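You operate a simulated robot arm through the tools that you are given. There is no shell and no other tool.

You are at the controls of a simulated robot arm. One attempt, no reset.

JOB
Dye the cream lace bundle as the purple card says, then wring it.
Fine: dips by the chart on the bath; crank the wringer bed out again, bundle left on it.

The check looks at the end state, three seconds after you hand in, the way a careful person would. Anything else that was tipped, shoved, dropped, spilled or broken makes it a failure.

ROBOT AND FRAMES
A 7-joint arm with a two-finger parallel gripper, fixed in place. Base frame: the origin is at the foot of the arm, x ahead of it, y to its left, z up; the work surface is at about z = 0.846. Units: m, rad, N and s.
With the tool pointing down near the work surface it reaches from about 0.1 to 0.6 m from the base axis. Its first joint turns from -2.897 to 2.897 rad. Payload 1.57 kg.
The TCP is the grasp point between the finger pads, 0.03 m short of the fingertips. In the tool frame z runs along the fingers and y along their closing line. Largest opening 0.08 m; finger width 0.017, thickness 0.012; the body of the gripper, 0.04 by 0.082 m, starts 0.08 m behind the TCP.
Orientation is that of the tool frame in the base frame, as [roll, pitch, yaw] about the fixed x, y, z axes, in that order (R = Rz(yaw) Ry(pitch) Rx(roll)). With the fingers straight down and closing along the base's y, the tool's x points along the base's -x, its y along +y and its z along -z.

CONTROLS
- The arm moves only by the tool nudge_tool. Its argument "commands" is a list of rows, each a list of 3 entries, a list of its own where there are three numbers: the gripper command, from -1 (shut) to 1 (fully open), values between in proportion, then the shift along the tool's x, y, z in m, then the turn, a rotation vector about the tool's x, y, z in rad. In form: [[grip, [x, y, z], [wx, wy, wz]], ...]. A call has 1 to 20 rows; each row shifts and turns the commanded pose from where the row before left it, along the tool's axes as they then stand. A row lasts 0.2 s, in which the tool goes at most 0.05 m and 0.15 rad; a call with a longer step from one row to the next is refused whole, and so is a gripper value outside its range. Where a pose cannot be reached the arm comes as near as it can. A force on the tool above 40 N (or 10 N above the force at the start of the call, whichever is more), or a blocked arm, ends the call early, and 0.2 s more pass. The fingers move at their own pace (about 0.072 m/s each) and stop on an object; they squeeze with about 35 N. The grip force told is the motor's: it shows also when the fingers shut on nothing. Time passes only in rows, and 0.2 s behind the last, so rows that do not move let the fingers close. It gives the time, the measured TCP pose, the force on the tool (base axes), the opening and the grip force at its end, in the units of the frame above (readings bear some noise), with the torque about the TCP (base axes, N m) and any sound that the robot's microphone picked up.
- Cameras (640 x 400 px; columns grow to the right, rows downward): "scene" is fixed at [0.2202, -0.6484, 1.6872]; the picture's right is [0.79, -0.61, 0.00], its down [-0.42, -0.55, -0.72] and it looks along [0.44, 0.57, -0.69] (base axes); focal length 349 px, centre (320, 200). "wrist" rides on the gripper at [0.072, -0.007, -0.122] in the tool frame; the picture's right is [0.09, 1.00, 0.00], its down [-0.84, 0.08, -0.54] and it looks along [-0.54, 0.05, 0.84] (tool axes); focal length 238 px, centre (320, 200). There is no depth. A picture from a camera that has moved, and an enlarged one, comes with that camera's place and axes in the base frame and with its lens.
- capture(camera): a new picture of that camera. No time passes.
- slide_trunk(by): slides the trunk up (or, below 0, down) by that many m; the arm rides with it, the base frame stays. It gives what a move gives, with no picture.
- inspect(camera, box): a new picture of the part [left, top, right, bottom] of that camera's present view, enlarged. No time passes.
- close_job(): hands the job in; it is judged then, once.

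Nothing tells you positions but the pictures and the camera data. Unless the task says otherwise, let go and move clear before handing in.

The tools are called after "Request:" by a JSON object that holds its "op" and its "data". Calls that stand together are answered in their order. nudge_tool: Moves the arm, as the interface text tells. Its arguments: {"type":"object","properties":{"commands":{"type":"array"}},"required":["commands"]} The other tools are called the same way: slide_trunk (by) slides the trunk up or down; capture (camera) takes a picture; inspect (camera, box) takes an enlarged picture of a part of a camera's view; close_job () hands the job in.

At the start:

```text
t: 0.0
position: [0.4929, -0.057, 1.243]
ee_rot: [3.141, 0.0, -3.141]
force: [0.2, -0.1, 0.0]
ft_torque: [0.01, 0.01, 0.03]
opening: 0.0801
grasp_force: 0.2
trunk travel left (down, up): [-0.75, 0.24]
```

scene: 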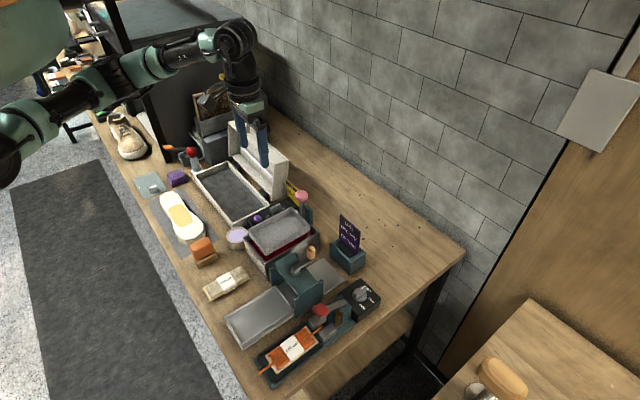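
wrist: 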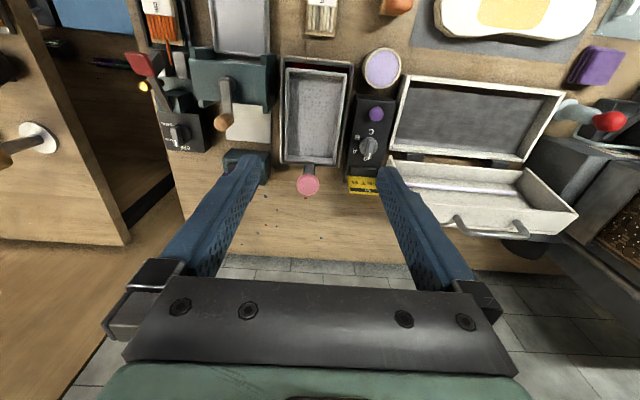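

I see a bench with a dye bath, a wringer with a bed, a purple card, several bundles, and other objects. First I'll look closely at each of them.

Request:
{"op": "inspect", "data": {"camera": "scene", "box": [310, 200, 390, 280]}}

Request:
{"op": "inspect", "data": {"camera": "scene", "box": [220, 170, 340, 270]}}

Request:
{"op": "inspect", "data": {"camera": "scene", "box": [190, 240, 390, 390]}}

Request:
{"op": "inspect", "data": {"camera": "wrist", "box": [260, 30, 420, 210]}}

Request:
{"op": "inspect", "data": {"camera": "wrist", "box": [120, 0, 300, 170]}}

Request:
{"op": "inspect", "data": {"camera": "scene", "box": [100, 80, 300, 260]}}

```text
5.00 times, centred on (350, 240) of scene
camera zoom: at [0.2202, -0.6484, 1.6872], right [0.79, -0.61, 0.0], down [-0.42, -0.55, -0.72], along [0.44, 0.57, -0.69], focal length 1746 px, centre (170, 0)
```

zoom: 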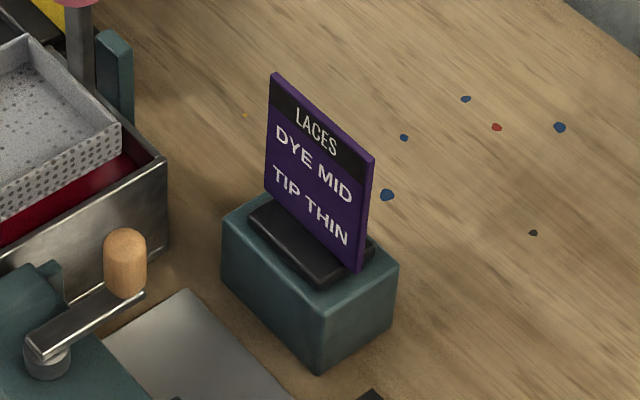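

```text
4.00 times, centred on (280, 220) of scene
camera zoom: at [0.2202, -0.6484, 1.6872], right [0.79, -0.61, 0.0], down [-0.42, -0.55, -0.72], along [0.44, 0.57, -0.69], focal length 1397 px, centre (480, 120)
```

zoom: 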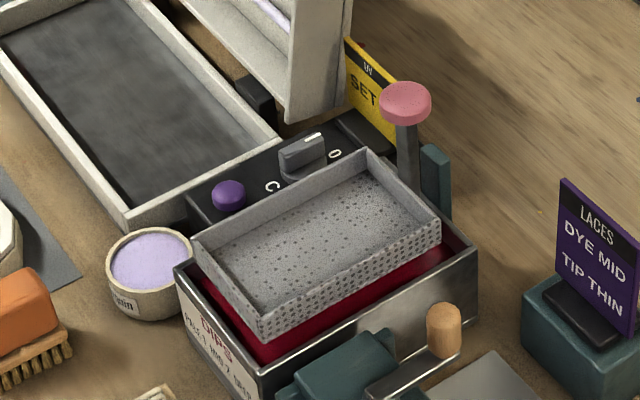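

```text
2.67 times, centred on (290, 315) of scene
camera zoom: at [0.2202, -0.6484, 1.6872], right [0.79, -0.61, 0.0], down [-0.42, -0.55, -0.72], along [0.44, 0.57, -0.69], focal length 931 px, centre (400, -107)
```

zoom: 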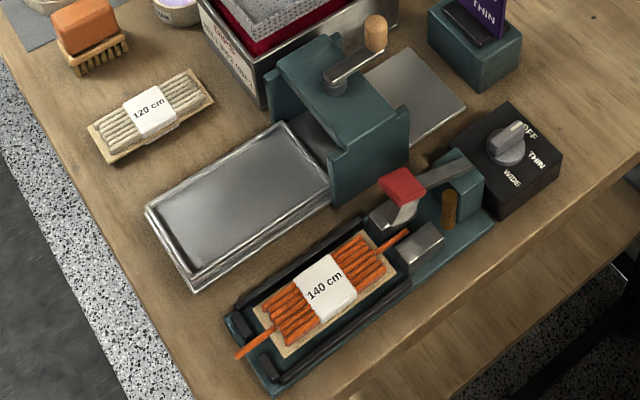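

```text
2.22 times, centred on (340, 120) of wrist
camera zoom: at [0.4206, -0.0645, 1.3647], right [-0.09, 1.0, 0.0], down [0.84, 0.08, 0.54], along [0.54, 0.05, -0.84], focal length 530 px, centre (276, 378)
```

zoom: 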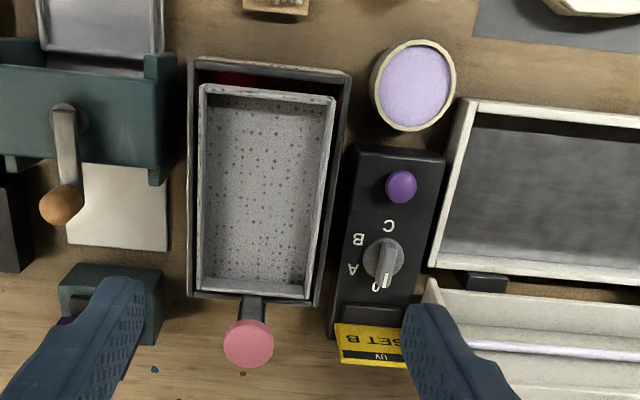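

```text
2.35 times, centred on (210, 85) of wrist
camera zoom: at [0.4206, -0.0645, 1.3647], right [-0.09, 1.0, 0.0], down [0.84, 0.08, 0.54], along [0.54, 0.05, -0.84], focal length 561 px, centre (579, 471)
```

zoom: 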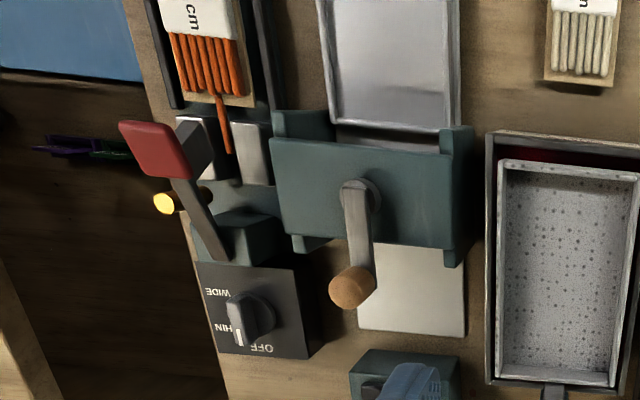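

```text
2.22 times, centred on (200, 170) of scene
camera zoom: at [0.2202, -0.6484, 1.6872], right [0.79, -0.61, 0.0], down [-0.42, -0.55, -0.72], along [0.44, 0.57, -0.69], focal length 776 px, centre (587, 267)
```

zoom: 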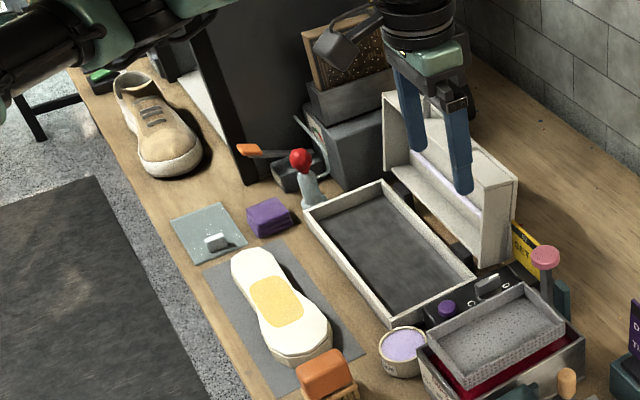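

The card says DYE MID (the tipping is not part of my job). Now I'll read the dip chart on the bath and look at the mechanisms.

Request:
{"op": "inspect", "data": {"camera": "scene", "box": [240, 240, 290, 280]}}

Request:
{"op": "inspect", "data": {"camera": "scene", "box": [280, 180, 330, 220]}}

Request:
{"op": "inspect", "data": {"camera": "scene", "box": [265, 235, 345, 305]}}

Request:
{"op": "inspect", "data": {"camera": "scene", "box": [195, 260, 255, 310]}}

```text
10.00 times, centred on (265, 260) of scene
camera zoom: at [0.2202, -0.6484, 1.6872], right [0.79, -0.61, 0.0], down [-0.42, -0.55, -0.72], along [0.44, 0.57, -0.69], focal length 3492 px, centre (870, -400)
```

zoom: 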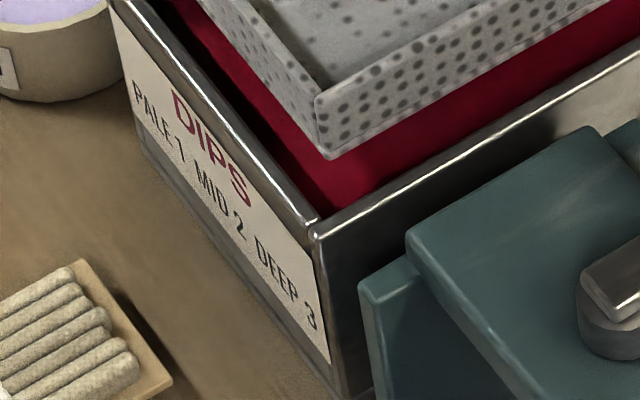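

```text
10.00 times, centred on (305, 200) of scene
camera zoom: at [0.2202, -0.6484, 1.6872], right [0.79, -0.61, 0.0], down [-0.42, -0.55, -0.72], along [0.44, 0.57, -0.69], focal length 3492 px, centre (470, 200)
```

zoom: 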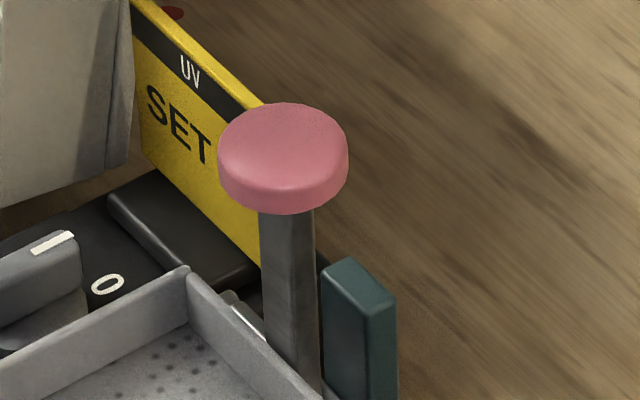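

```text
5.71 times, centred on (305, 270) of scene
camera zoom: at [0.2202, -0.6484, 1.6872], right [0.79, -0.61, 0.0], down [-0.42, -0.55, -0.72], along [0.44, 0.57, -0.69], focal length 1995 px, centre (406, -200)
```

zoom: 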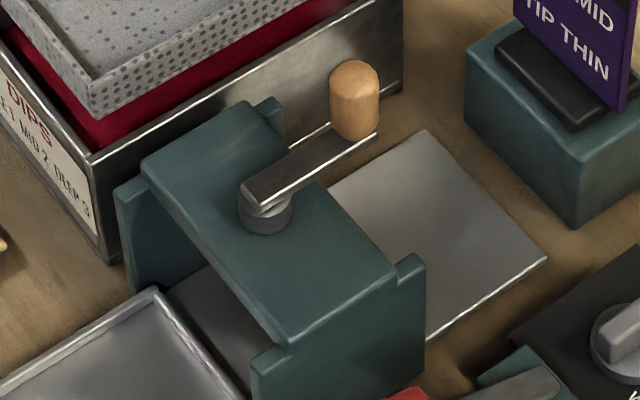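

```text
8.00 times, centred on (225, 285) of scene
camera zoom: at [0.2202, -0.6484, 1.6872], right [0.79, -0.61, 0.0], down [-0.42, -0.55, -0.72], along [0.44, 0.57, -0.69], focal length 2794 px, centre (1080, -480)
```

zoom: 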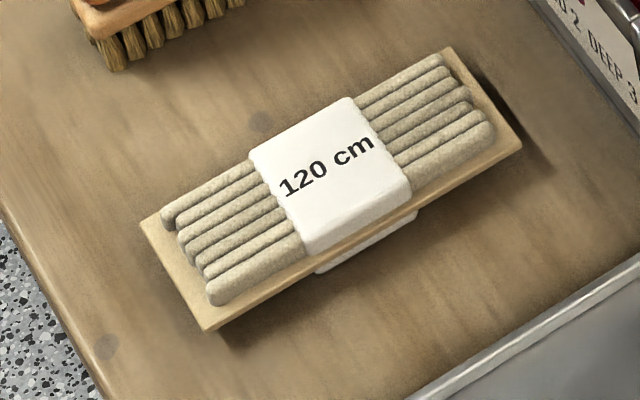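

MID means two dips. I put the bundle near (0.343, -0.066) along x, the raised basket near (0.525, -0.066), the pink dip knob near (0.605, -0.067, 1.037), the wringer bed near (0.365, -0.215) and the crank handle near (0.534, -0.205). Next I'll move above the bundle and look again.

Request:
{"op": "nudge_tool", "data": {"commands": [[1, [0.025, -0.0015, 0.0405], [0, 0, 0]], [1, [0.025, -0.0015, 0.0405], [0, 0, 0]], [1, [0.025, -0.0015, 0.0405], [0, 0, 0]], [1, [0.025, -0.0015, 0.0405], [0, 0, 0]], [1, [0.025, -0.0015, 0.0405], [0, 0, 0]], [1, [0.025, -0.0015, 0.0405], [0, 0, 0]], [1, [0, 0, 0], [0, 0, 0]]]}}

Request:
{"op": "capture", "data": {"camera": "wrist"}}

Request:
{"op": "capture", "data": {"camera": "scene"}}

```text
t: 1.6
position: [0.3415, -0.0657, 0.9996]
ee_rot: [3.14, 0.002, 3.141]
force: [-0.6, -0.3, 0.4]
ft_torque: [0.02, -0.02, -0.03]
opening: 0.08
grasp_force: 0.2
trunk travel left (down, up): [-0.75, 0.24]
```

```text
taken
camera wrist: at [0.2687, -0.0744, 1.121], right [-0.09, 1.0, 0.0], down [0.84, 0.08, 0.54], along [0.54, 0.05, -0.84], focal length 238 px, centre (320, 200)
```

wrist: 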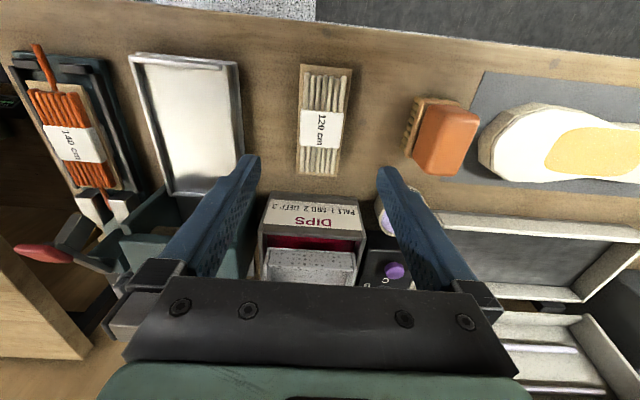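

```text
taken
```

scene: 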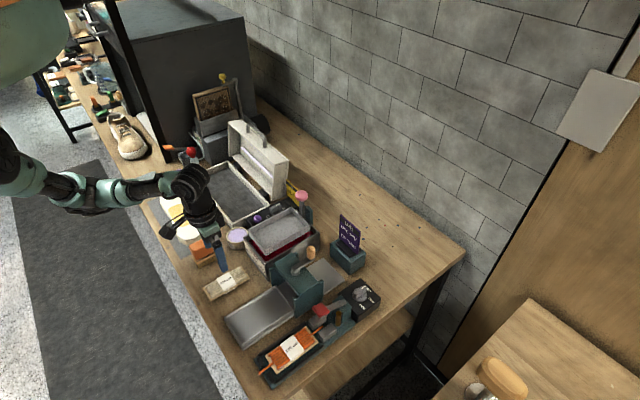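

The bundle lies squarely under the gripper region. I'll zoom in to measure it before descending.

Request:
{"op": "inspect", "data": {"camera": "wrist", "box": [270, 50, 380, 190]}}

Request:
{"op": "inspect", "data": {"camera": "wrist", "box": [120, 40, 270, 220]}}

```text
2.86 times, centred on (325, 120) of wrist
camera zoom: at [0.2687, -0.0744, 1.121], right [-0.09, 1.0, 0.0], down [0.84, 0.08, 0.54], along [0.54, 0.05, -0.84], focal length 681 px, centre (306, 429)
```

zoom: 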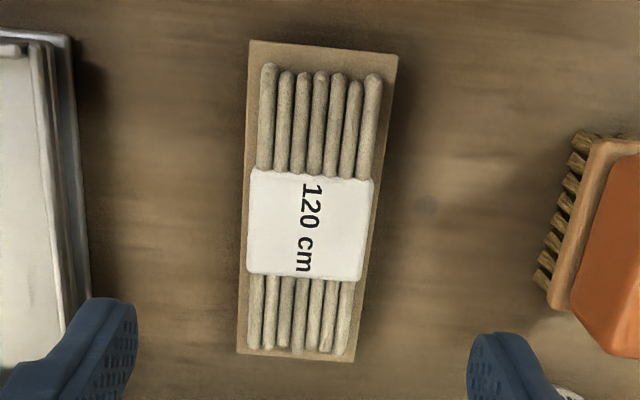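

```text
2.22 times, centred on (195, 130) of wrist
camera zoom: at [0.2687, -0.0744, 1.121], right [-0.09, 1.0, 0.0], down [0.84, 0.08, 0.54], along [0.54, 0.05, -0.84], focal length 530 px, centre (598, 356)
```

zoom: 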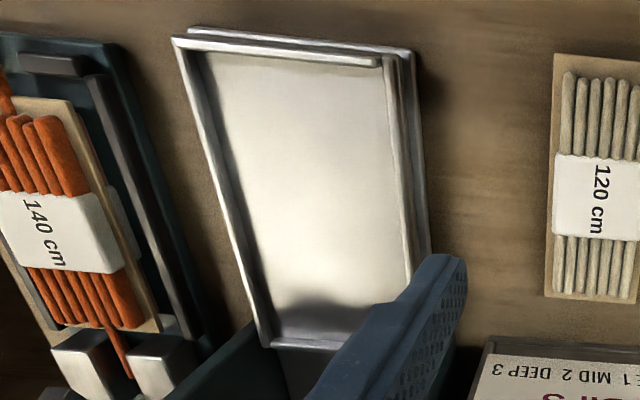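

The bundle measures about 0.12 × 0.052 m, centred at (0.344, -0.067). I'm descending around it.

Request:
{"op": "nudge_tool", "data": {"commands": [[1, [-0.0025, -0.001, 0.039], [0, 0, 0]], [1, [0, 0, 0.039], [0, 0, 0]], [1, [0, 0, 0.025], [0, 0, 0]], [1, [0, 0, 0.0135], [0, 0, 0]], [1, [0, 0, 0], [0, 0, 0]]]}}

Request:
{"op": "capture", "data": {"camera": "wrist"}}

Request:
{"op": "inspect", "data": {"camera": "scene", "box": [180, 240, 260, 310]}}

```text
t: 2.8
position: [0.3455, -0.067, 0.8839]
ee_rot: [-3.141, 0.002, 3.14]
force: [0.9, 0.9, -0.4]
ft_torque: [-0.01, 0.03, 0.02]
opening: 0.0798
grasp_force: 0.0
trunk travel left (down, up): [-0.75, 0.24]
```

```text
taken
camera wrist: at [0.2736, -0.0751, 1.0046], right [-0.09, 1.0, 0.0], down [0.84, 0.08, 0.54], along [0.54, 0.05, -0.84], focal length 238 px, centre (320, 200)
```

wrist: 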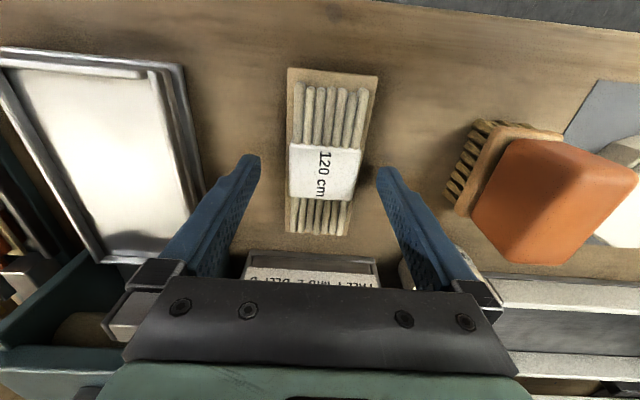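

```text
5.71 times, centred on (220, 275) of scene
camera zoom: at [0.2202, -0.6484, 1.6872], right [0.79, -0.61, 0.0], down [-0.42, -0.55, -0.72], along [0.44, 0.57, -0.69], focal length 1995 px, centre (891, -229)
```

zoom: 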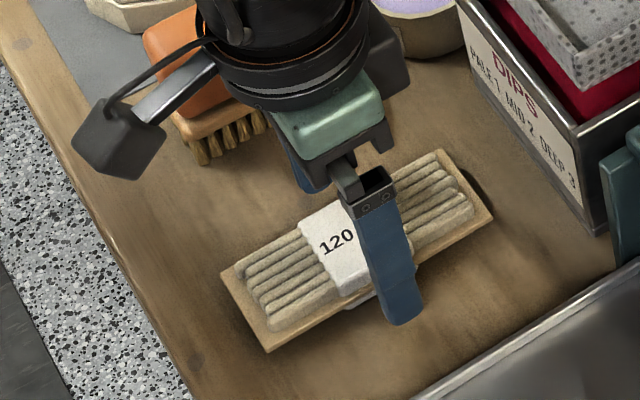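

The fingers straddle the bundle, so I'll lower slightly and close.

Request:
{"op": "nudge_tool", "data": {"commands": [[1, [0, 0.003, 0.003], [0, 0, 0]], [-1, [0, 0, 0], [0, 0, 0]], [-1, [0, 0, 0], [0, 0, 0]], [-1, [0, 0, 0], [0, 0, 0]]]}}

Request:
{"op": "capture", "data": {"camera": "wrist"}}

```text
t: 3.8
position: [0.3465, -0.0646, 0.8794]
ee_rot: [-3.14, -0.001, -3.141]
force: [-0.5, -0.8, 1.0]
ft_torque: [-0.04, 0.05, -0.01]
opening: 0.0508
grasp_force: 34.8
trunk travel left (down, up): [-0.75, 0.24]
```

```text
taken
camera wrist: at [0.274, -0.0719, 1.0019], right [-0.09, 1.0, 0.0], down [0.84, 0.08, 0.54], along [0.54, 0.05, -0.84], focal length 238 px, centre (320, 200)
```

wrist: 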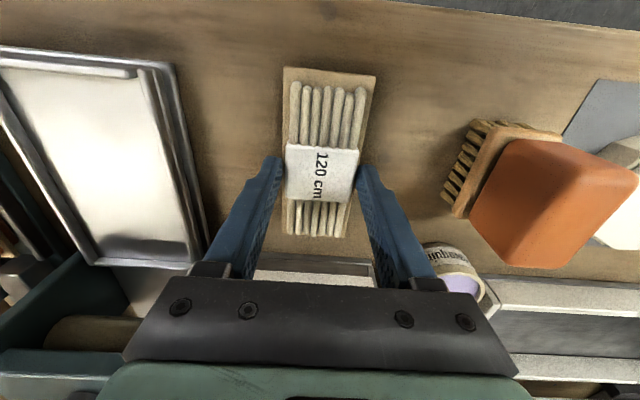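

The grip holds at 0.051 m. I'm lifting, then carrying it over to hover above the basket.

Request:
{"op": "nudge_tool", "data": {"commands": [[-1, [0, 0, -0.03], [0, 0, 0]], [-1, [0, 0, -0.045], [0, 0, 0]], [-1, [0, 0, -0.045], [0, 0, 0]], [-1, [0, 0, -0.045], [0, 0, 0]], [-1, [0, 0, -0.025], [0, 0, 0]], [-1, [-0.04, 0, 0], [0, 0, 0]], [-1, [-0.04, 0, 0], [0, 0, 0]], [-1, [-0.04, 0, 0], [0, 0, 0]], [-1, [-0.04, 0, 0], [0, 0, 0]], [-1, [-0.013, -0.001, 0], [0, 0, 0]], [-1, [0, 0, 0], [0, 0, 0]]]}}

Request:
{"op": "capture", "data": {"camera": "wrist"}}

Request:
{"op": "inspect", "data": {"camera": "scene", "box": [220, 150, 340, 270]}}

```text
t: 6.2
position: [0.5175, -0.0645, 1.0719]
ee_rot: [3.141, 0.0, 3.141]
force: [0.9, -0.2, -0.1]
ft_torque: [0.01, -0.02, -0.02]
opening: 0.0508
grasp_force: 35.4
trunk travel left (down, up): [-0.75, 0.24]
```

```text
taken
camera wrist: at [0.4456, -0.0726, 1.1925], right [-0.09, 1.0, 0.0], down [0.84, 0.08, 0.54], along [0.54, 0.05, -0.84], focal length 238 px, centre (320, 200)
```

wrist: 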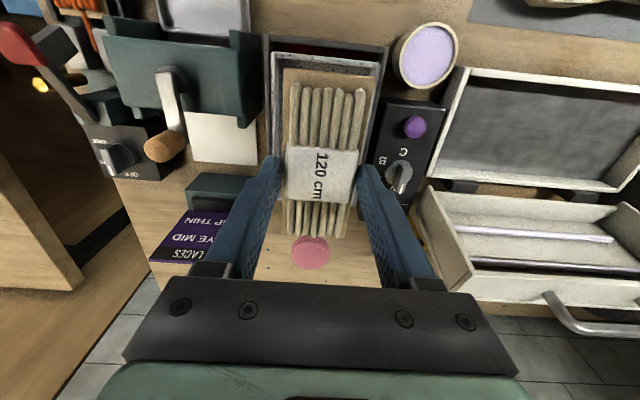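

```text
3.33 times, centred on (280, 210) of scene
camera zoom: at [0.2202, -0.6484, 1.6872], right [0.79, -0.61, 0.0], down [-0.42, -0.55, -0.72], along [0.44, 0.57, -0.69], focal length 1164 px, centre (453, 167)
```

zoom: 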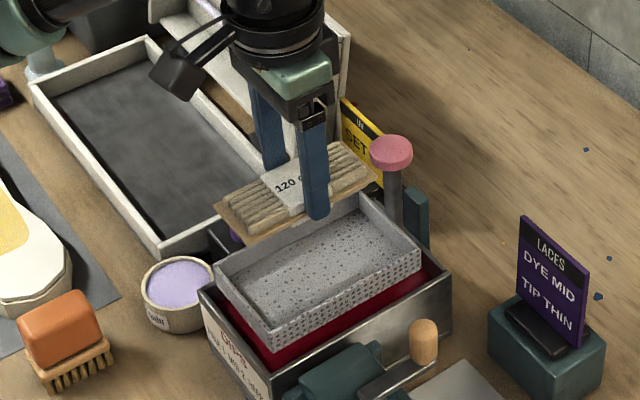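

Request:
{"op": "inspect", "data": {"camera": "wrist", "box": [240, 30, 420, 250]}}

Request:
{"op": "inspect", "data": {"camera": "scene", "box": [275, 180, 325, 240]}}

```text
1.82 times, centred on (330, 140) of wrist
camera zoom: at [0.4456, -0.0726, 1.1925], right [-0.09, 1.0, 0.0], down [0.84, 0.08, 0.54], along [0.54, 0.05, -0.84], focal length 433 px, centre (302, 309)
```

zoom: 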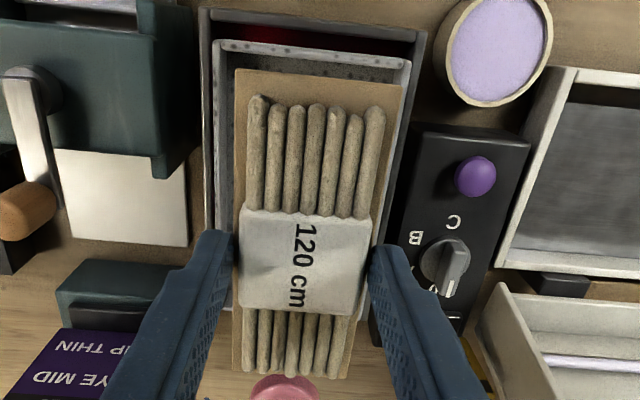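

```text
6.67 times, centred on (300, 210) of scene
camera zoom: at [0.2202, -0.6484, 1.6872], right [0.79, -0.61, 0.0], down [-0.42, -0.55, -0.72], along [0.44, 0.57, -0.69], focal length 2328 px, centre (453, 133)
```

zoom: 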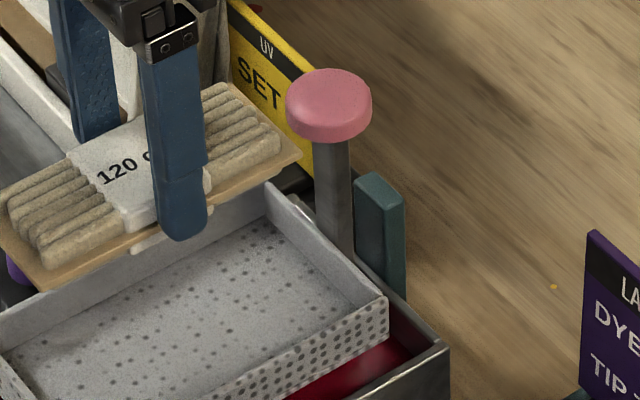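

Bundle and basket are aligned in y to about 1 mm. I'm lowering into the basket in stages.

Request:
{"op": "nudge_tool", "data": {"commands": [[-1, [0, -0.001, 0.03], [0, 0, 0]], [-1, [0, 0, 0.03], [0, 0, 0]], [-1, [0, 0, 0.02], [0, 0, 0]], [-1, [0, 0, 0], [0, 0, 0]]]}}

Request:
{"op": "inspect", "data": {"camera": "wrist", "box": [220, 30, 420, 270]}}

Request:
{"op": "inspect", "data": {"camera": "scene", "box": [240, 180, 320, 260]}}

```text
t: 7.2
position: [0.5168, -0.0667, 0.991]
ee_rot: [3.141, 0.001, -3.14]
force: [0.1, -0.6, -0.3]
ft_torque: [0.0, -0.04, 0.04]
opening: 0.0505
grasp_force: 35.2
trunk travel left (down, up): [-0.75, 0.24]
```

```text
1.67 times, centred on (320, 150) of wrist
camera zoom: at [0.4464, -0.0735, 1.1122], right [-0.09, 1.0, 0.0], down [0.84, 0.08, 0.54], along [0.54, 0.05, -0.84], focal length 397 px, centre (320, 283)
```

zoom: 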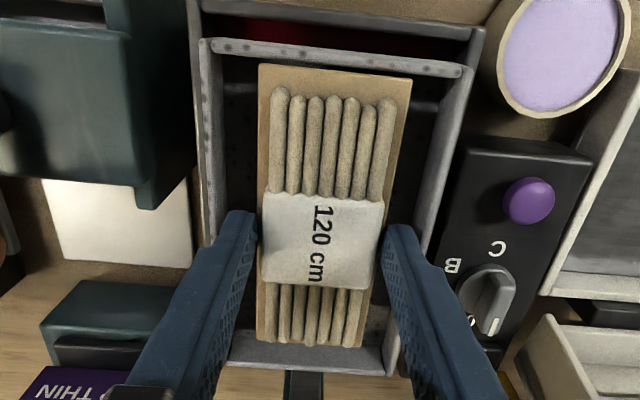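

```text
5.00 times, centred on (280, 220) of scene
camera zoom: at [0.2202, -0.6484, 1.6872], right [0.79, -0.61, 0.0], down [-0.42, -0.55, -0.72], along [0.44, 0.57, -0.69], focal length 1746 px, centre (520, 100)
```

zoom: 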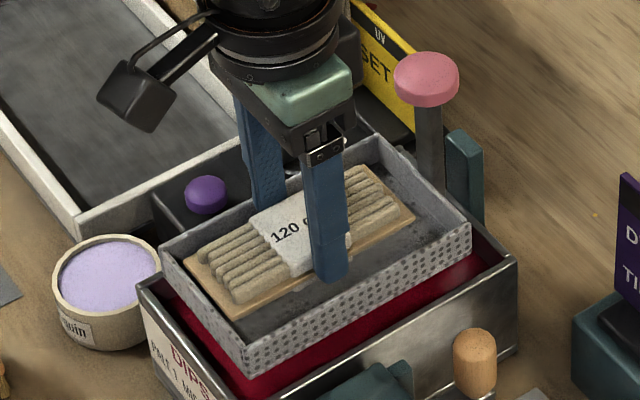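

The bundle is inside the basket walls and well centred. I'm continuing down slowly until it touches.

Request:
{"op": "nudge_tool", "data": {"commands": [[-1, [0, 0, 0.01], [0, 0, 0]], [-1, [0, 0, 0.005], [0, 0, 0]], [-1, [0, 0, 0], [0, 0, 0]]]}}

Request:
{"op": "nudge_tool", "data": {"commands": [[-1, [0, 0, 0.003], [0, 0, 0]], [-1, [0, 0, 0], [0, 0, 0]]]}}

Request:
{"op": "inspect", "data": {"camera": "scene", "box": [240, 180, 320, 260]}}

```text
t: 8.0
position: [0.518, -0.0653, 0.9768]
ee_rot: [3.141, 0.003, -3.141]
force: [0.3, -0.5, 1.5]
ft_torque: [-0.04, 0.09, -0.03]
opening: 0.0507
grasp_force: 34.9
trunk travel left (down, up): [-0.75, 0.24]
```

```text
t: 8.6
position: [0.5177, -0.0652, 0.9741]
ee_rot: [3.141, 0.0, -3.141]
force: [0.4, 0.6, 1.7]
ft_torque: [0.04, 0.06, 0.01]
opening: 0.0509
grasp_force: 35.2
trunk travel left (down, up): [-0.75, 0.24]
```

```text
5.00 times, centred on (280, 220) of scene
camera zoom: at [0.2202, -0.6484, 1.6872], right [0.79, -0.61, 0.0], down [-0.42, -0.55, -0.72], along [0.44, 0.57, -0.69], focal length 1746 px, centre (520, 100)
```

zoom: 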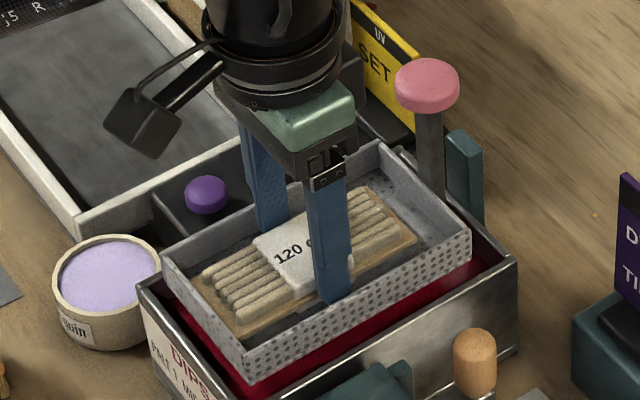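

There's light contact and the basket is just starting to give on its spring. I'll release by opening only slightly so the fingers don't touch the basket walls.

Request:
{"op": "nudge_tool", "data": {"commands": [[0.3, [0, 0, -0.001], [0, 0, 0]], [0.45, [0, 0, 0], [0, 0, 0]], [0.45, [0, 0, 0], [0, 0, 0]]]}}

Request:
{"op": "inspect", "data": {"camera": "wrist", "box": [220, 30, 420, 270]}}

Request:
{"op": "inspect", "data": {"camera": "scene", "box": [240, 180, 320, 260]}}

```text
t: 9.4
position: [0.5183, -0.066, 0.9749]
ee_rot: [3.141, -0.001, -3.141]
force: [0.2, 0.6, -0.4]
ft_torque: [0.04, -0.02, -0.03]
opening: 0.058
grasp_force: 0.0
trunk travel left (down, up): [-0.75, 0.24]
```

```text
1.67 times, centred on (320, 150) of wrist
camera zoom: at [0.4463, -0.0739, 1.0957], right [-0.09, 1.0, 0.0], down [0.84, 0.08, 0.54], along [0.54, 0.05, -0.84], focal length 397 px, centre (320, 283)
```

zoom: 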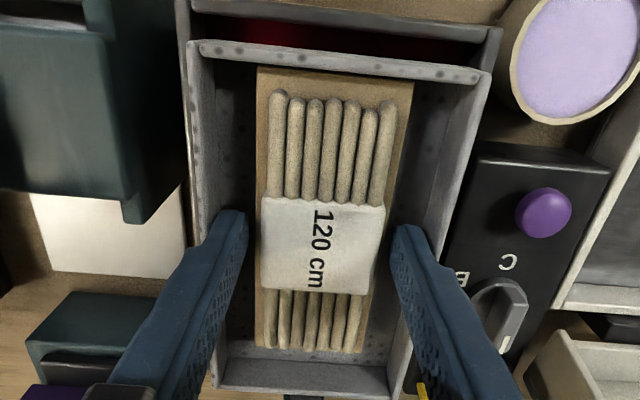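

```text
5.00 times, centred on (280, 220) of scene
camera zoom: at [0.2202, -0.6484, 1.6872], right [0.79, -0.61, 0.0], down [-0.42, -0.55, -0.72], along [0.44, 0.57, -0.69], focal length 1746 px, centre (520, 100)
```

zoom: 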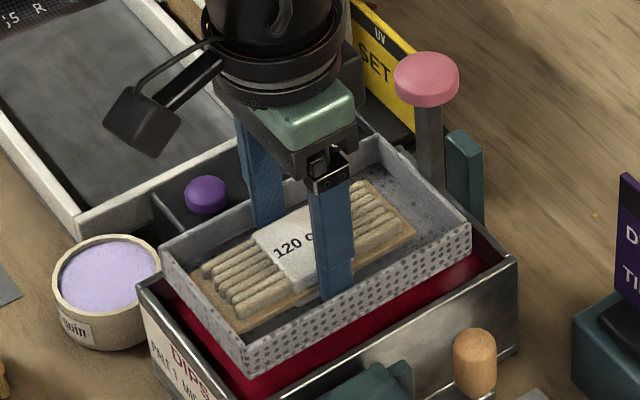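

The bundle is released and sits flat in the basket. I'm lifting out straight, closing the fingers and moving above the pink knob.

Request:
{"op": "nudge_tool", "data": {"commands": [[0.45, [0, 0, -0.02], [0, 0, 0]], [0.45, [0, 0, -0.03], [0, 0, 0]], [0.45, [0, 0, -0.045], [0, 0, 0]], [0.45, [0, 0, -0.045], [0, 0, 0]], [-1, [0, 0, -0.01], [0, 0, 0]], [-1, [-0.04, 0, 0], [0, 0, 0]], [-1, [-0.0455, 0, 0], [0, 0, 0]], [-1, [0, 0, 0], [0, 0, 0]]]}}

Request:
{"op": "capture", "data": {"camera": "wrist"}}

Request:
{"op": "inspect", "data": {"camera": "scene", "box": [220, 130, 360, 270]}}

```text
t: 11.2
position: [0.602, -0.064, 1.1246]
ee_rot: [-3.141, 0.003, -3.141]
force: [0.4, -0.3, 0.2]
ft_torque: [0.04, 0.02, 0.03]
opening: 0.0
grasp_force: 21.3
trunk travel left (down, up): [-0.75, 0.24]
```

```text
taken
camera wrist: at [0.5301, -0.0713, 1.246], right [-0.09, 1.0, 0.0], down [0.84, 0.08, 0.54], along [0.54, 0.05, -0.84], focal length 238 px, centre (320, 200)
```

wrist: 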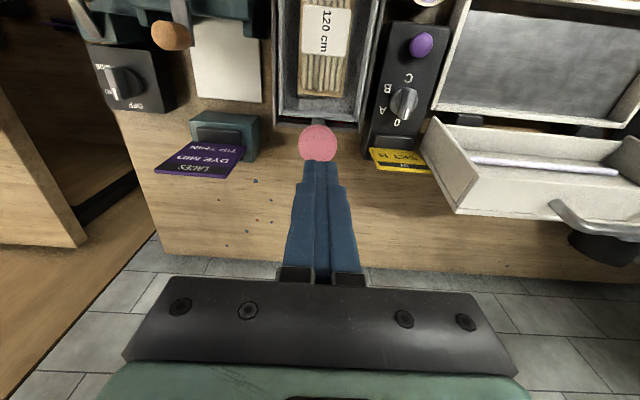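

```text
2.86 times, centred on (290, 200) of scene
camera zoom: at [0.2202, -0.6484, 1.6872], right [0.79, -0.61, 0.0], down [-0.42, -0.55, -0.72], along [0.44, 0.57, -0.69], focal length 998 px, centre (406, 200)
```

zoom: 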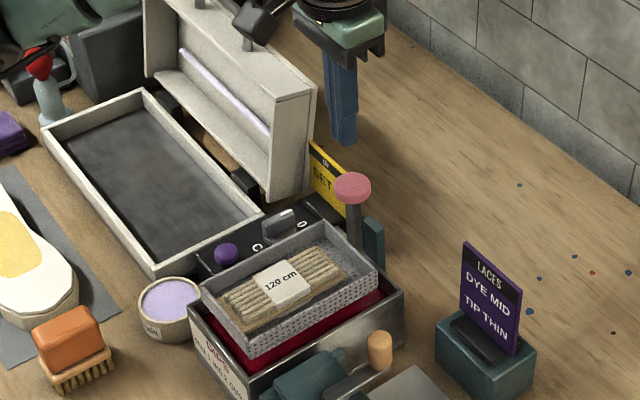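

The knob is just under the fingertips at about (0.601, -0.067). I'm coming down to the knob top for a first, gently monitored press.

Request:
{"op": "nudge_tool", "data": {"commands": [[-1, [0.001, -0.003, 0.025], [0, 0, 0]], [-1, [0, 0, 0.018], [0, 0, 0]], [-1, [0, 0, 0], [0, 0, 0]]]}}

Request:
{"op": "nudge_tool", "data": {"commands": [[-1, [0, 0, 0.005], [0, 0, 0]], [-1, [0, 0, 0.005], [0, 0, 0]], [-1, [0, 0, 0], [0, 0, 0]]]}}

Request:
{"op": "inspect", "data": {"camera": "scene", "box": [240, 160, 340, 260]}}

```text
t: 12.0
position: [0.6019, -0.0672, 1.0808]
ee_rot: [3.141, 0.002, 3.142]
force: [0.0, 0.0, 0.6]
ft_torque: [-0.03, -0.01, -0.01]
opening: 0.0
grasp_force: 21.2
trunk travel left (down, up): [-0.75, 0.24]
```

```text
t: 12.8
position: [0.6027, -0.0681, 1.0717]
ee_rot: [3.142, -0.001, -3.141]
force: [-0.5, -0.3, -0.6]
ft_torque: [0.01, -0.02, -0.01]
opening: 0.0
grasp_force: 21.1
trunk travel left (down, up): [-0.75, 0.24]
```

```text
4.00 times, centred on (290, 210) of scene
camera zoom: at [0.2202, -0.6484, 1.6872], right [0.79, -0.61, 0.0], down [-0.42, -0.55, -0.72], along [0.44, 0.57, -0.69], focal length 1397 px, centre (440, 160)
```

zoom: 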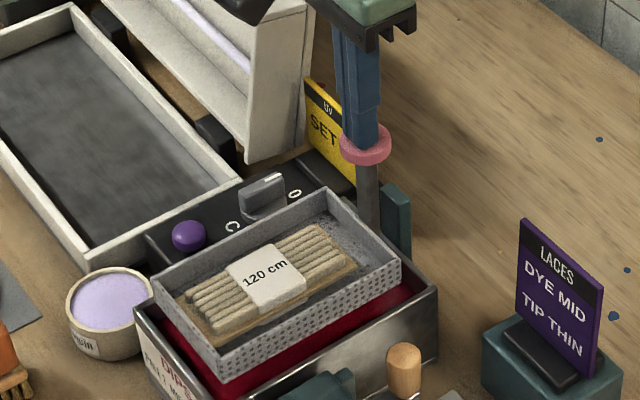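

Request:
{"op": "nudge_tool", "data": {"commands": [[-1, [0, 0, 0.008], [0, 0, 0]], [-1, [0, 0, 0.008], [0, 0, 0]], [-1, [0, 0, 0], [0, 0, 0]]]}}

Request:
{"op": "inspect", "data": {"camera": "scene", "box": [240, 160, 340, 260]}}

```text
t: 13.6
position: [0.602, -0.068, 1.0562]
ee_rot: [3.14, 0.002, 3.141]
force: [0.9, -0.2, 2.5]
ft_torque: [0.01, -0.04, 0.0]
opening: 0.0001
grasp_force: 21.3
trunk travel left (down, up): [-0.75, 0.24]
```

```text
4.00 times, centred on (290, 210) of scene
camera zoom: at [0.2202, -0.6484, 1.6872], right [0.79, -0.61, 0.0], down [-0.42, -0.55, -0.72], along [0.44, 0.57, -0.69], focal length 1397 px, centre (440, 160)
```

zoom: 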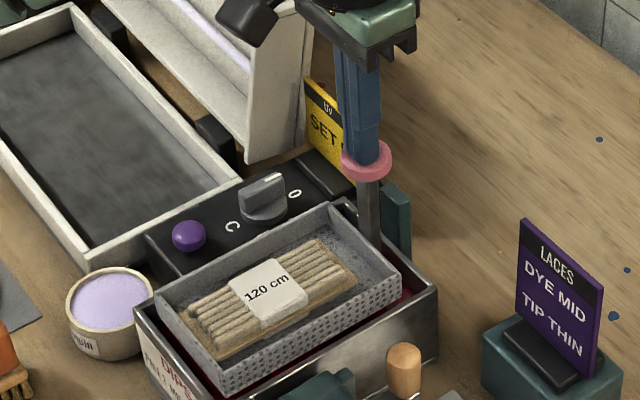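

The basket sinks smoothly at about 2.5 N, so I'm continuing to the bottom.

Request:
{"op": "nudge_tool", "data": {"commands": [[-1, [0, 0, 0.008], [0, 0, 0]], [-1, [0, 0, 0.008], [0, 0, 0]], [-1, [0, 0, 0.006], [0, 0, 0]], [-1, [0, 0, 0], [0, 0, 0]]]}}

Request:
{"op": "inspect", "data": {"camera": "scene", "box": [240, 160, 340, 260]}}

```text
t: 14.6
position: [0.6016, -0.0669, 1.0324]
ee_rot: [3.14, 0.003, 3.141]
force: [-0.1, 2.9, 4.3]
ft_torque: [0.11, -0.05, 0.03]
opening: 0.0
grasp_force: 21.4
trunk travel left (down, up): [-0.75, 0.24]
```

```text
4.00 times, centred on (290, 210) of scene
camera zoom: at [0.2202, -0.6484, 1.6872], right [0.79, -0.61, 0.0], down [-0.42, -0.55, -0.72], along [0.44, 0.57, -0.69], focal length 1397 px, centre (440, 160)
```

zoom: 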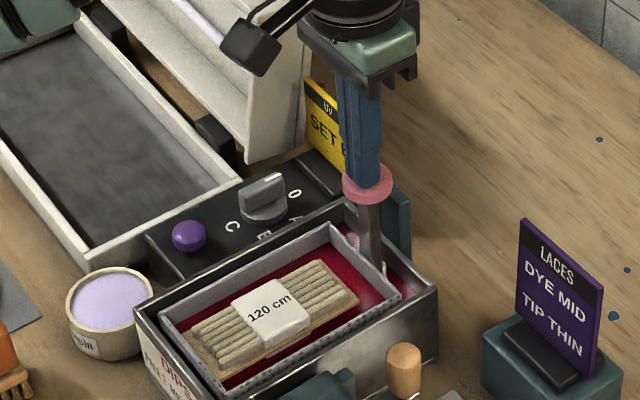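

Request:
{"op": "nudge_tool", "data": {"commands": [[-1, [0, 0, 0.006], [0, 0, 0]], [-1, [0, 0, 0.004], [0, 0, 0]], [-1, [0, 0, 0], [0, 0, 0]]]}}

Request:
{"op": "capture", "data": {"camera": "wrist"}}

Request:
{"op": "inspect", "data": {"camera": "scene", "box": [240, 130, 340, 250]}}

```text
t: 15.4
position: [0.6026, -0.068, 1.0232]
ee_rot: [-3.141, 0.003, -3.14]
force: [1.2, 3.4, 5.3]
ft_torque: [0.11, -0.02, 0.04]
opening: 0.0001
grasp_force: 21.5
trunk travel left (down, up): [-0.75, 0.24]
```

```text
taken
camera wrist: at [0.5302, -0.0765, 1.1441], right [-0.09, 1.0, 0.0], down [0.84, 0.08, 0.54], along [0.54, 0.05, -0.84], focal length 238 px, centre (320, 200)
```

wrist: 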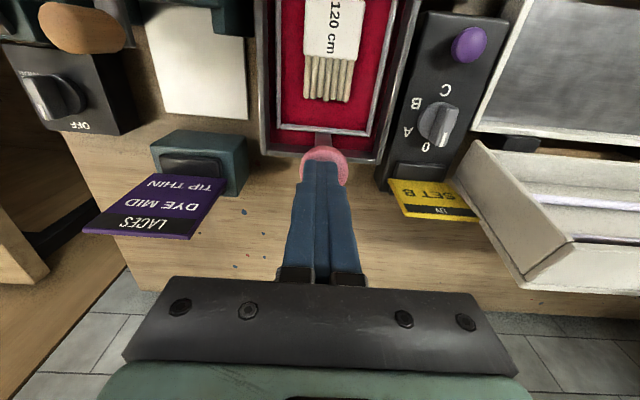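

```text
3.33 times, centred on (290, 190) of scene
camera zoom: at [0.2202, -0.6484, 1.6872], right [0.79, -0.61, 0.0], down [-0.42, -0.55, -0.72], along [0.44, 0.57, -0.69], focal length 1164 px, centre (420, 233)
```

zoom: 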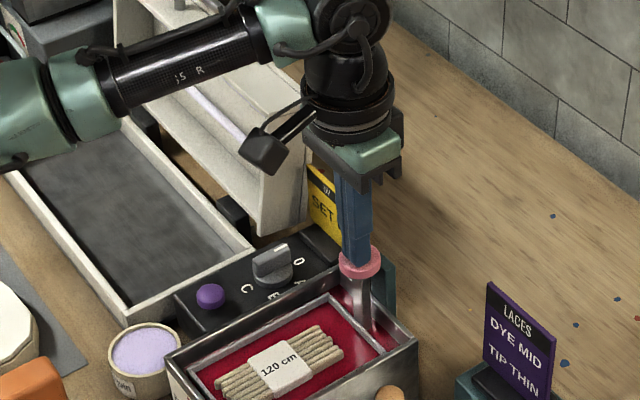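

The bundle has just reached the dye level. I'm pressing further to submerge it fully.

Request:
{"op": "nudge_tool", "data": {"commands": [[-1, [0, 0, 0.005], [0, 0, 0]], [-1, [0, 0, 0.005], [0, 0, 0]], [-1, [0, 0, 0], [0, 0, 0]]]}}

Request:
{"op": "nudge_tool", "data": {"commands": [[-1, [0, 0, 0.005], [0, 0, 0]], [-1, [0, 0, 0.005], [0, 0, 0]], [-1, [0, 0, 0], [0, 0, 0]]]}}

Request:
{"op": "inspect", "data": {"camera": "scene", "box": [240, 130, 340, 250]}}

Request:
{"op": "inspect", "data": {"camera": "scene", "box": [250, 190, 320, 260]}}

```text
t: 16.2
position: [0.6022, -0.068, 1.0132]
ee_rot: [-3.139, 0.002, -3.14]
force: [1.1, 1.6, 6.1]
ft_torque: [0.07, -0.1, -0.02]
opening: 0.0003
grasp_force: 21.2
trunk travel left (down, up): [-0.75, 0.24]
```

```text
t: 17.0
position: [0.6028, -0.0689, 1.0041]
ee_rot: [3.141, 0.002, -3.141]
force: [1.6, -1.2, 6.8]
ft_torque: [0.0, -0.12, 0.01]
opening: 0.0
grasp_force: 21.2
trunk travel left (down, up): [-0.75, 0.24]
```

```text
3.33 times, centred on (290, 190) of scene
camera zoom: at [0.2202, -0.6484, 1.6872], right [0.79, -0.61, 0.0], down [-0.42, -0.55, -0.72], along [0.44, 0.57, -0.69], focal length 1164 px, centre (420, 233)
```

zoom: 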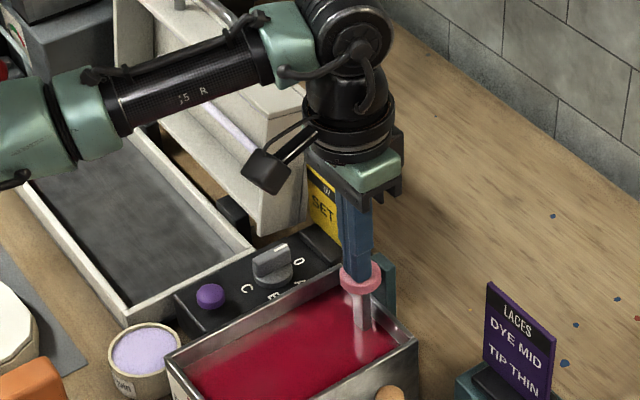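

```text
5.71 times, centred on (285, 225) of scene
camera zoom: at [0.2202, -0.6484, 1.6872], right [0.79, -0.61, 0.0], down [-0.42, -0.55, -0.72], along [0.44, 0.57, -0.69], focal length 1995 px, centre (520, 57)
```

zoom: 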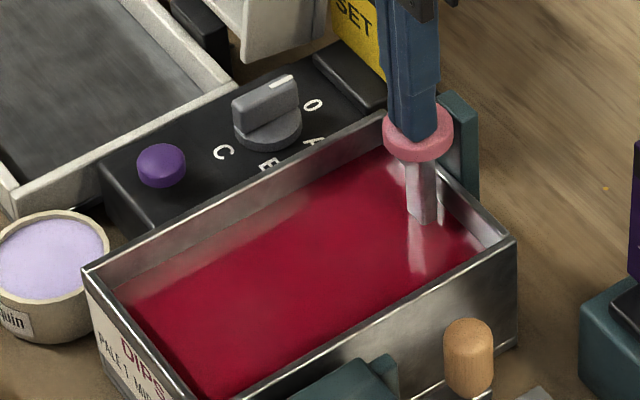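

Now it's fully under. I'll check for a bottom stop with a little more travel.

Request:
{"op": "nudge_tool", "data": {"commands": [[-1, [0, 0, 0.004], [0, 0, 0]], [-1, [0, 0, 0.003], [0, 0, 0]], [-1, [0, 0, 0], [0, 0, 0]]]}}

Request:
{"op": "inspect", "data": {"camera": "scene", "box": [250, 190, 320, 260]}}

```text
t: 17.8
position: [0.602, -0.0692, 0.998]
ee_rot: [-3.141, 0.003, -3.141]
force: [-1.3, -1.5, 15.3]
ft_torque: [0.02, -0.05, -0.08]
opening: 0.0001
grasp_force: 21.2
trunk travel left (down, up): [-0.75, 0.24]
```

```text
5.71 times, centred on (285, 225) of scene
camera zoom: at [0.2202, -0.6484, 1.6872], right [0.79, -0.61, 0.0], down [-0.42, -0.55, -0.72], along [0.44, 0.57, -0.69], focal length 1995 px, centre (520, 57)
```

zoom: 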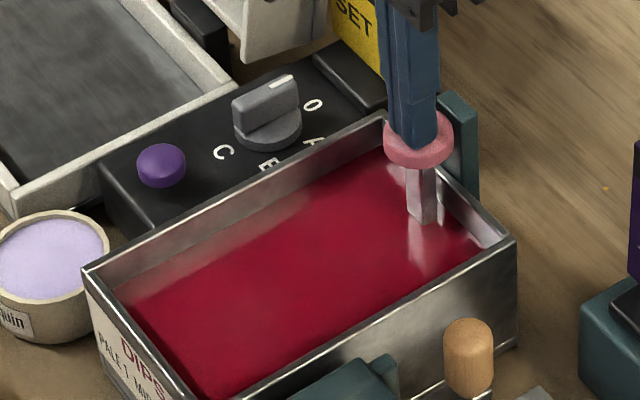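

That's the bottom stop (force jumped to 15 N). I'll hold for a second, then let the basket rise smoothly all the way up.

Request:
{"op": "nudge_tool", "data": {"commands": [[-1, [0, 0, 0], [0, 0, 0]], [-1, [0, 0, 0], [0, 0, 0]], [-1, [0, 0, 0], [0, 0, 0]], [-1, [0, 0, -0.005], [0, 0, 0]], [-1, [0, 0, -0.005], [0, 0, 0]], [-1, [0, 0, -0.006], [0, 0, 0]], [-1, [0, 0, -0.006], [0, 0, 0]], [-1, [0, 0, -0.006], [0, 0, 0]], [-1, [0, 0, -0.006], [0, 0, 0]], [-1, [0, 0, -0.006], [0, 0, 0]], [-1, [0, 0, -0.006], [0, 0, 0]], [-1, [0, 0, -0.006], [0, 0, 0]], [-1, [0, 0, -0.006], [0, 0, 0]], [-1, [0, 0, -0.006], [0, 0, 0]], [-1, [0, 0, -0.006], [0, 0, 0]], [-1, [0, 0, -0.006], [0, 0, 0]], [-1, [0, 0, 0], [0, 0, 0]]]}}

Request:
{"op": "inspect", "data": {"camera": "scene", "box": [240, 160, 340, 260]}}

```text
t: 21.4
position: [0.6018, -0.0682, 1.0723]
ee_rot: [3.141, 0.001, -3.141]
force: [-0.4, 0.5, -0.3]
ft_torque: [0.02, 0.0, 0.0]
opening: 0.0001
grasp_force: 21.1
trunk travel left (down, up): [-0.75, 0.24]
```

```text
4.00 times, centred on (290, 210) of scene
camera zoom: at [0.2202, -0.6484, 1.6872], right [0.79, -0.61, 0.0], down [-0.42, -0.55, -0.72], along [0.44, 0.57, -0.69], focal length 1397 px, centre (440, 160)
```

zoom: 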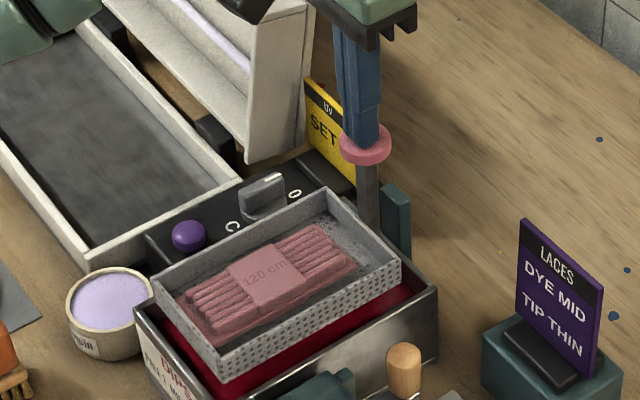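

The first dip took: the bundle came up pale pink. I'm clearing the knob fully, then doing the second dip the same way.

Request:
{"op": "nudge_tool", "data": {"commands": [[-1, [0, 0, -0.006], [0, 0, 0]], [-1, [0, 0, 0], [0, 0, 0]], [-1, [0, 0, 0.008], [0, 0, 0]], [-1, [0, 0, 0.008], [0, 0, 0]], [-1, [0, 0, 0.008], [0, 0, 0]], [-1, [0, 0, 0.008], [0, 0, 0]], [-1, [0, 0, 0.007], [0, 0, 0]], [-1, [0, 0, 0.006], [0, 0, 0]], [-1, [0, 0, 0.006], [0, 0, 0]], [-1, [0, 0, 0.006], [0, 0, 0]], [-1, [0, 0, 0.006], [0, 0, 0]], [-1, [0, 0, 0.006], [0, 0, 0]], [-1, [0, 0, 0.006], [0, 0, 0]], [-1, [0, 0, 0.005], [0, 0, 0]], [-1, [0, 0, 0], [0, 0, 0]], [-1, [0, 0, 0], [0, 0, 0]], [-1, [0, 0, 0], [0, 0, 0]]]}}

Request:
{"op": "inspect", "data": {"camera": "scene", "box": [240, 160, 340, 260]}}

```text
t: 25.0
position: [0.6034, -0.0678, 0.9995]
ee_rot: [-3.141, 0.003, -3.141]
force: [4.1, 4.5, 8.8]
ft_torque: [0.19, -0.18, 0.01]
opening: 0.0
grasp_force: 21.7
trunk travel left (down, up): [-0.75, 0.24]
```

```text
4.00 times, centred on (290, 210) of scene
camera zoom: at [0.2202, -0.6484, 1.6872], right [0.79, -0.61, 0.0], down [-0.42, -0.55, -0.72], along [0.44, 0.57, -0.69], focal length 1397 px, centre (440, 160)
```

zoom: 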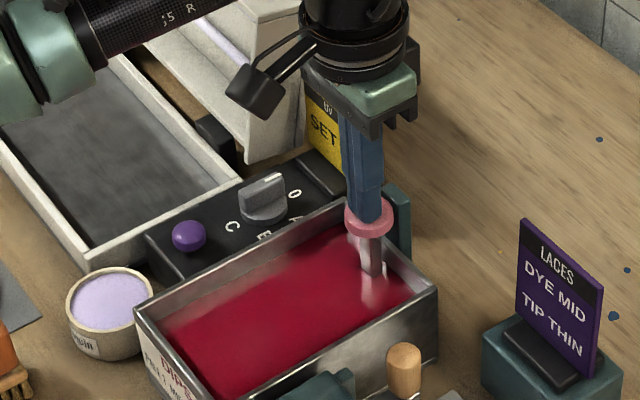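

Request:
{"op": "nudge_tool", "data": {"commands": [[-1, [0, 0, 0.0015], [0, 0, 0]], [-1, [0, 0, 0], [0, 0, 0]], [-1, [0, 0, 0], [0, 0, 0]], [-1, [0, 0, -0.005], [0, 0, 0]], [-1, [0, 0, -0.005], [0, 0, 0]], [-1, [0, 0, -0.006], [0, 0, 0]], [-1, [0, 0, -0.006], [0, 0, 0]], [-1, [0, 0, -0.006], [0, 0, 0]], [-1, [0, 0, -0.006], [0, 0, 0]], [-1, [0, 0, -0.006], [0, 0, 0]], [-1, [0, 0, -0.006], [0, 0, 0]], [-1, [0, 0, -0.006], [0, 0, 0]], [-1, [0, 0, -0.006], [0, 0, 0]], [-1, [0, 0, -0.006], [0, 0, 0]], [-1, [0, 0, -0.006], [0, 0, 0]], [-1, [0, 0, -0.006], [0, 0, 0]], [-1, [0, 0, -0.01], [0, 0, 0]], [-1, [0, 0, -0.04], [0, 0, 0]], [-1, [0, 0, 0], [0, 0, 0]]]}}

Request:
{"op": "inspect", "data": {"camera": "scene", "box": [240, 160, 340, 260]}}

```text
t: 29.0
position: [0.6014, -0.069, 1.1226]
ee_rot: [-3.14, -0.001, -3.139]
force: [-0.1, -0.2, -0.5]
ft_torque: [0.01, -0.03, -0.01]
opening: 0.0
grasp_force: 21.4
trunk travel left (down, up): [-0.75, 0.24]
```

```text
4.00 times, centred on (290, 210) of scene
camera zoom: at [0.2202, -0.6484, 1.6872], right [0.79, -0.61, 0.0], down [-0.42, -0.55, -0.72], along [0.44, 0.57, -0.69], focal length 1397 px, centre (440, 160)
```

zoom: 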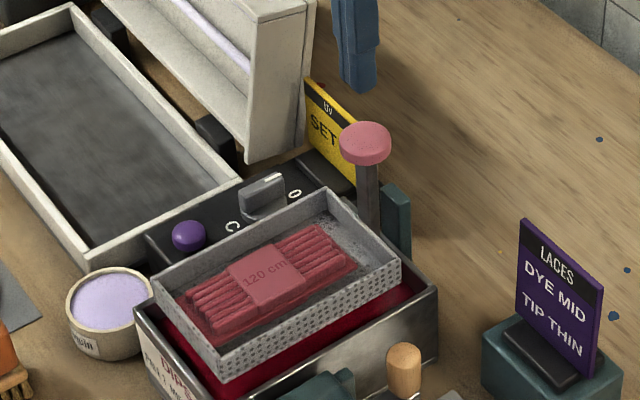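

The second dip is done: the colour is deeper, the MID shade, and the basket is back up. I'm returning above the bundle with the fingers partly open.

Request:
{"op": "nudge_tool", "data": {"commands": [[-1, [0.042, 0.001, 0], [0, 0, 0]], [0.5, [0.042, 0.001, 0], [0, 0, 0]], [0.5, [0, 0.001, 0], [0, 0, 0]], [0.5, [0, 0, 0.04], [0, 0, 0]], [0.5, [0, 0, 0.02], [0, 0, 0]], [0.5, [0, 0, 0], [0, 0, 0]]]}}

Request:
{"op": "inspect", "data": {"camera": "wrist", "box": [220, 30, 420, 270]}}

Request:
{"op": "capture", "data": {"camera": "wrist"}}

```text
t: 30.4
position: [0.5165, -0.065, 1.061]
ee_rot: [-3.141, 0.003, 3.14]
force: [0.0, 0.7, 0.4]
ft_torque: [0.0, 0.03, 0.0]
opening: 0.06
grasp_force: 0.0
trunk travel left (down, up): [-0.75, 0.24]
```

```text
1.67 times, centred on (320, 150) of wrist
camera zoom: at [0.445, -0.0735, 1.1818], right [-0.09, 1.0, 0.0], down [0.84, 0.08, 0.54], along [0.54, 0.05, -0.84], focal length 397 px, centre (320, 283)
```

zoom: 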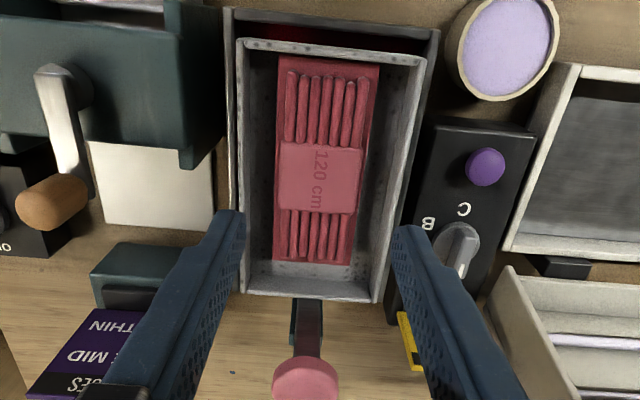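

```text
taken
camera wrist: at [0.445, -0.0735, 1.1818], right [-0.09, 1.0, 0.0], down [0.84, 0.08, 0.54], along [0.54, 0.05, -0.84], focal length 238 px, centre (320, 200)
```

wrist: 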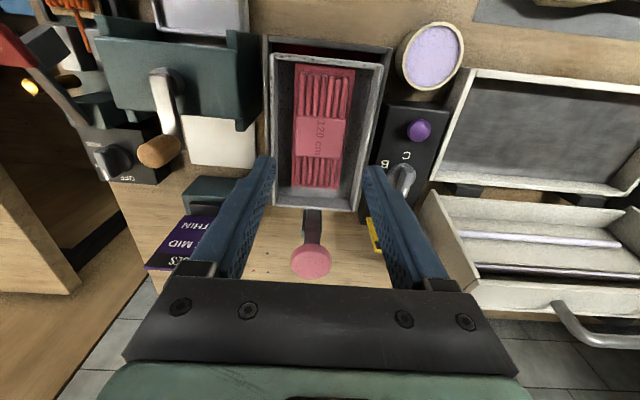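

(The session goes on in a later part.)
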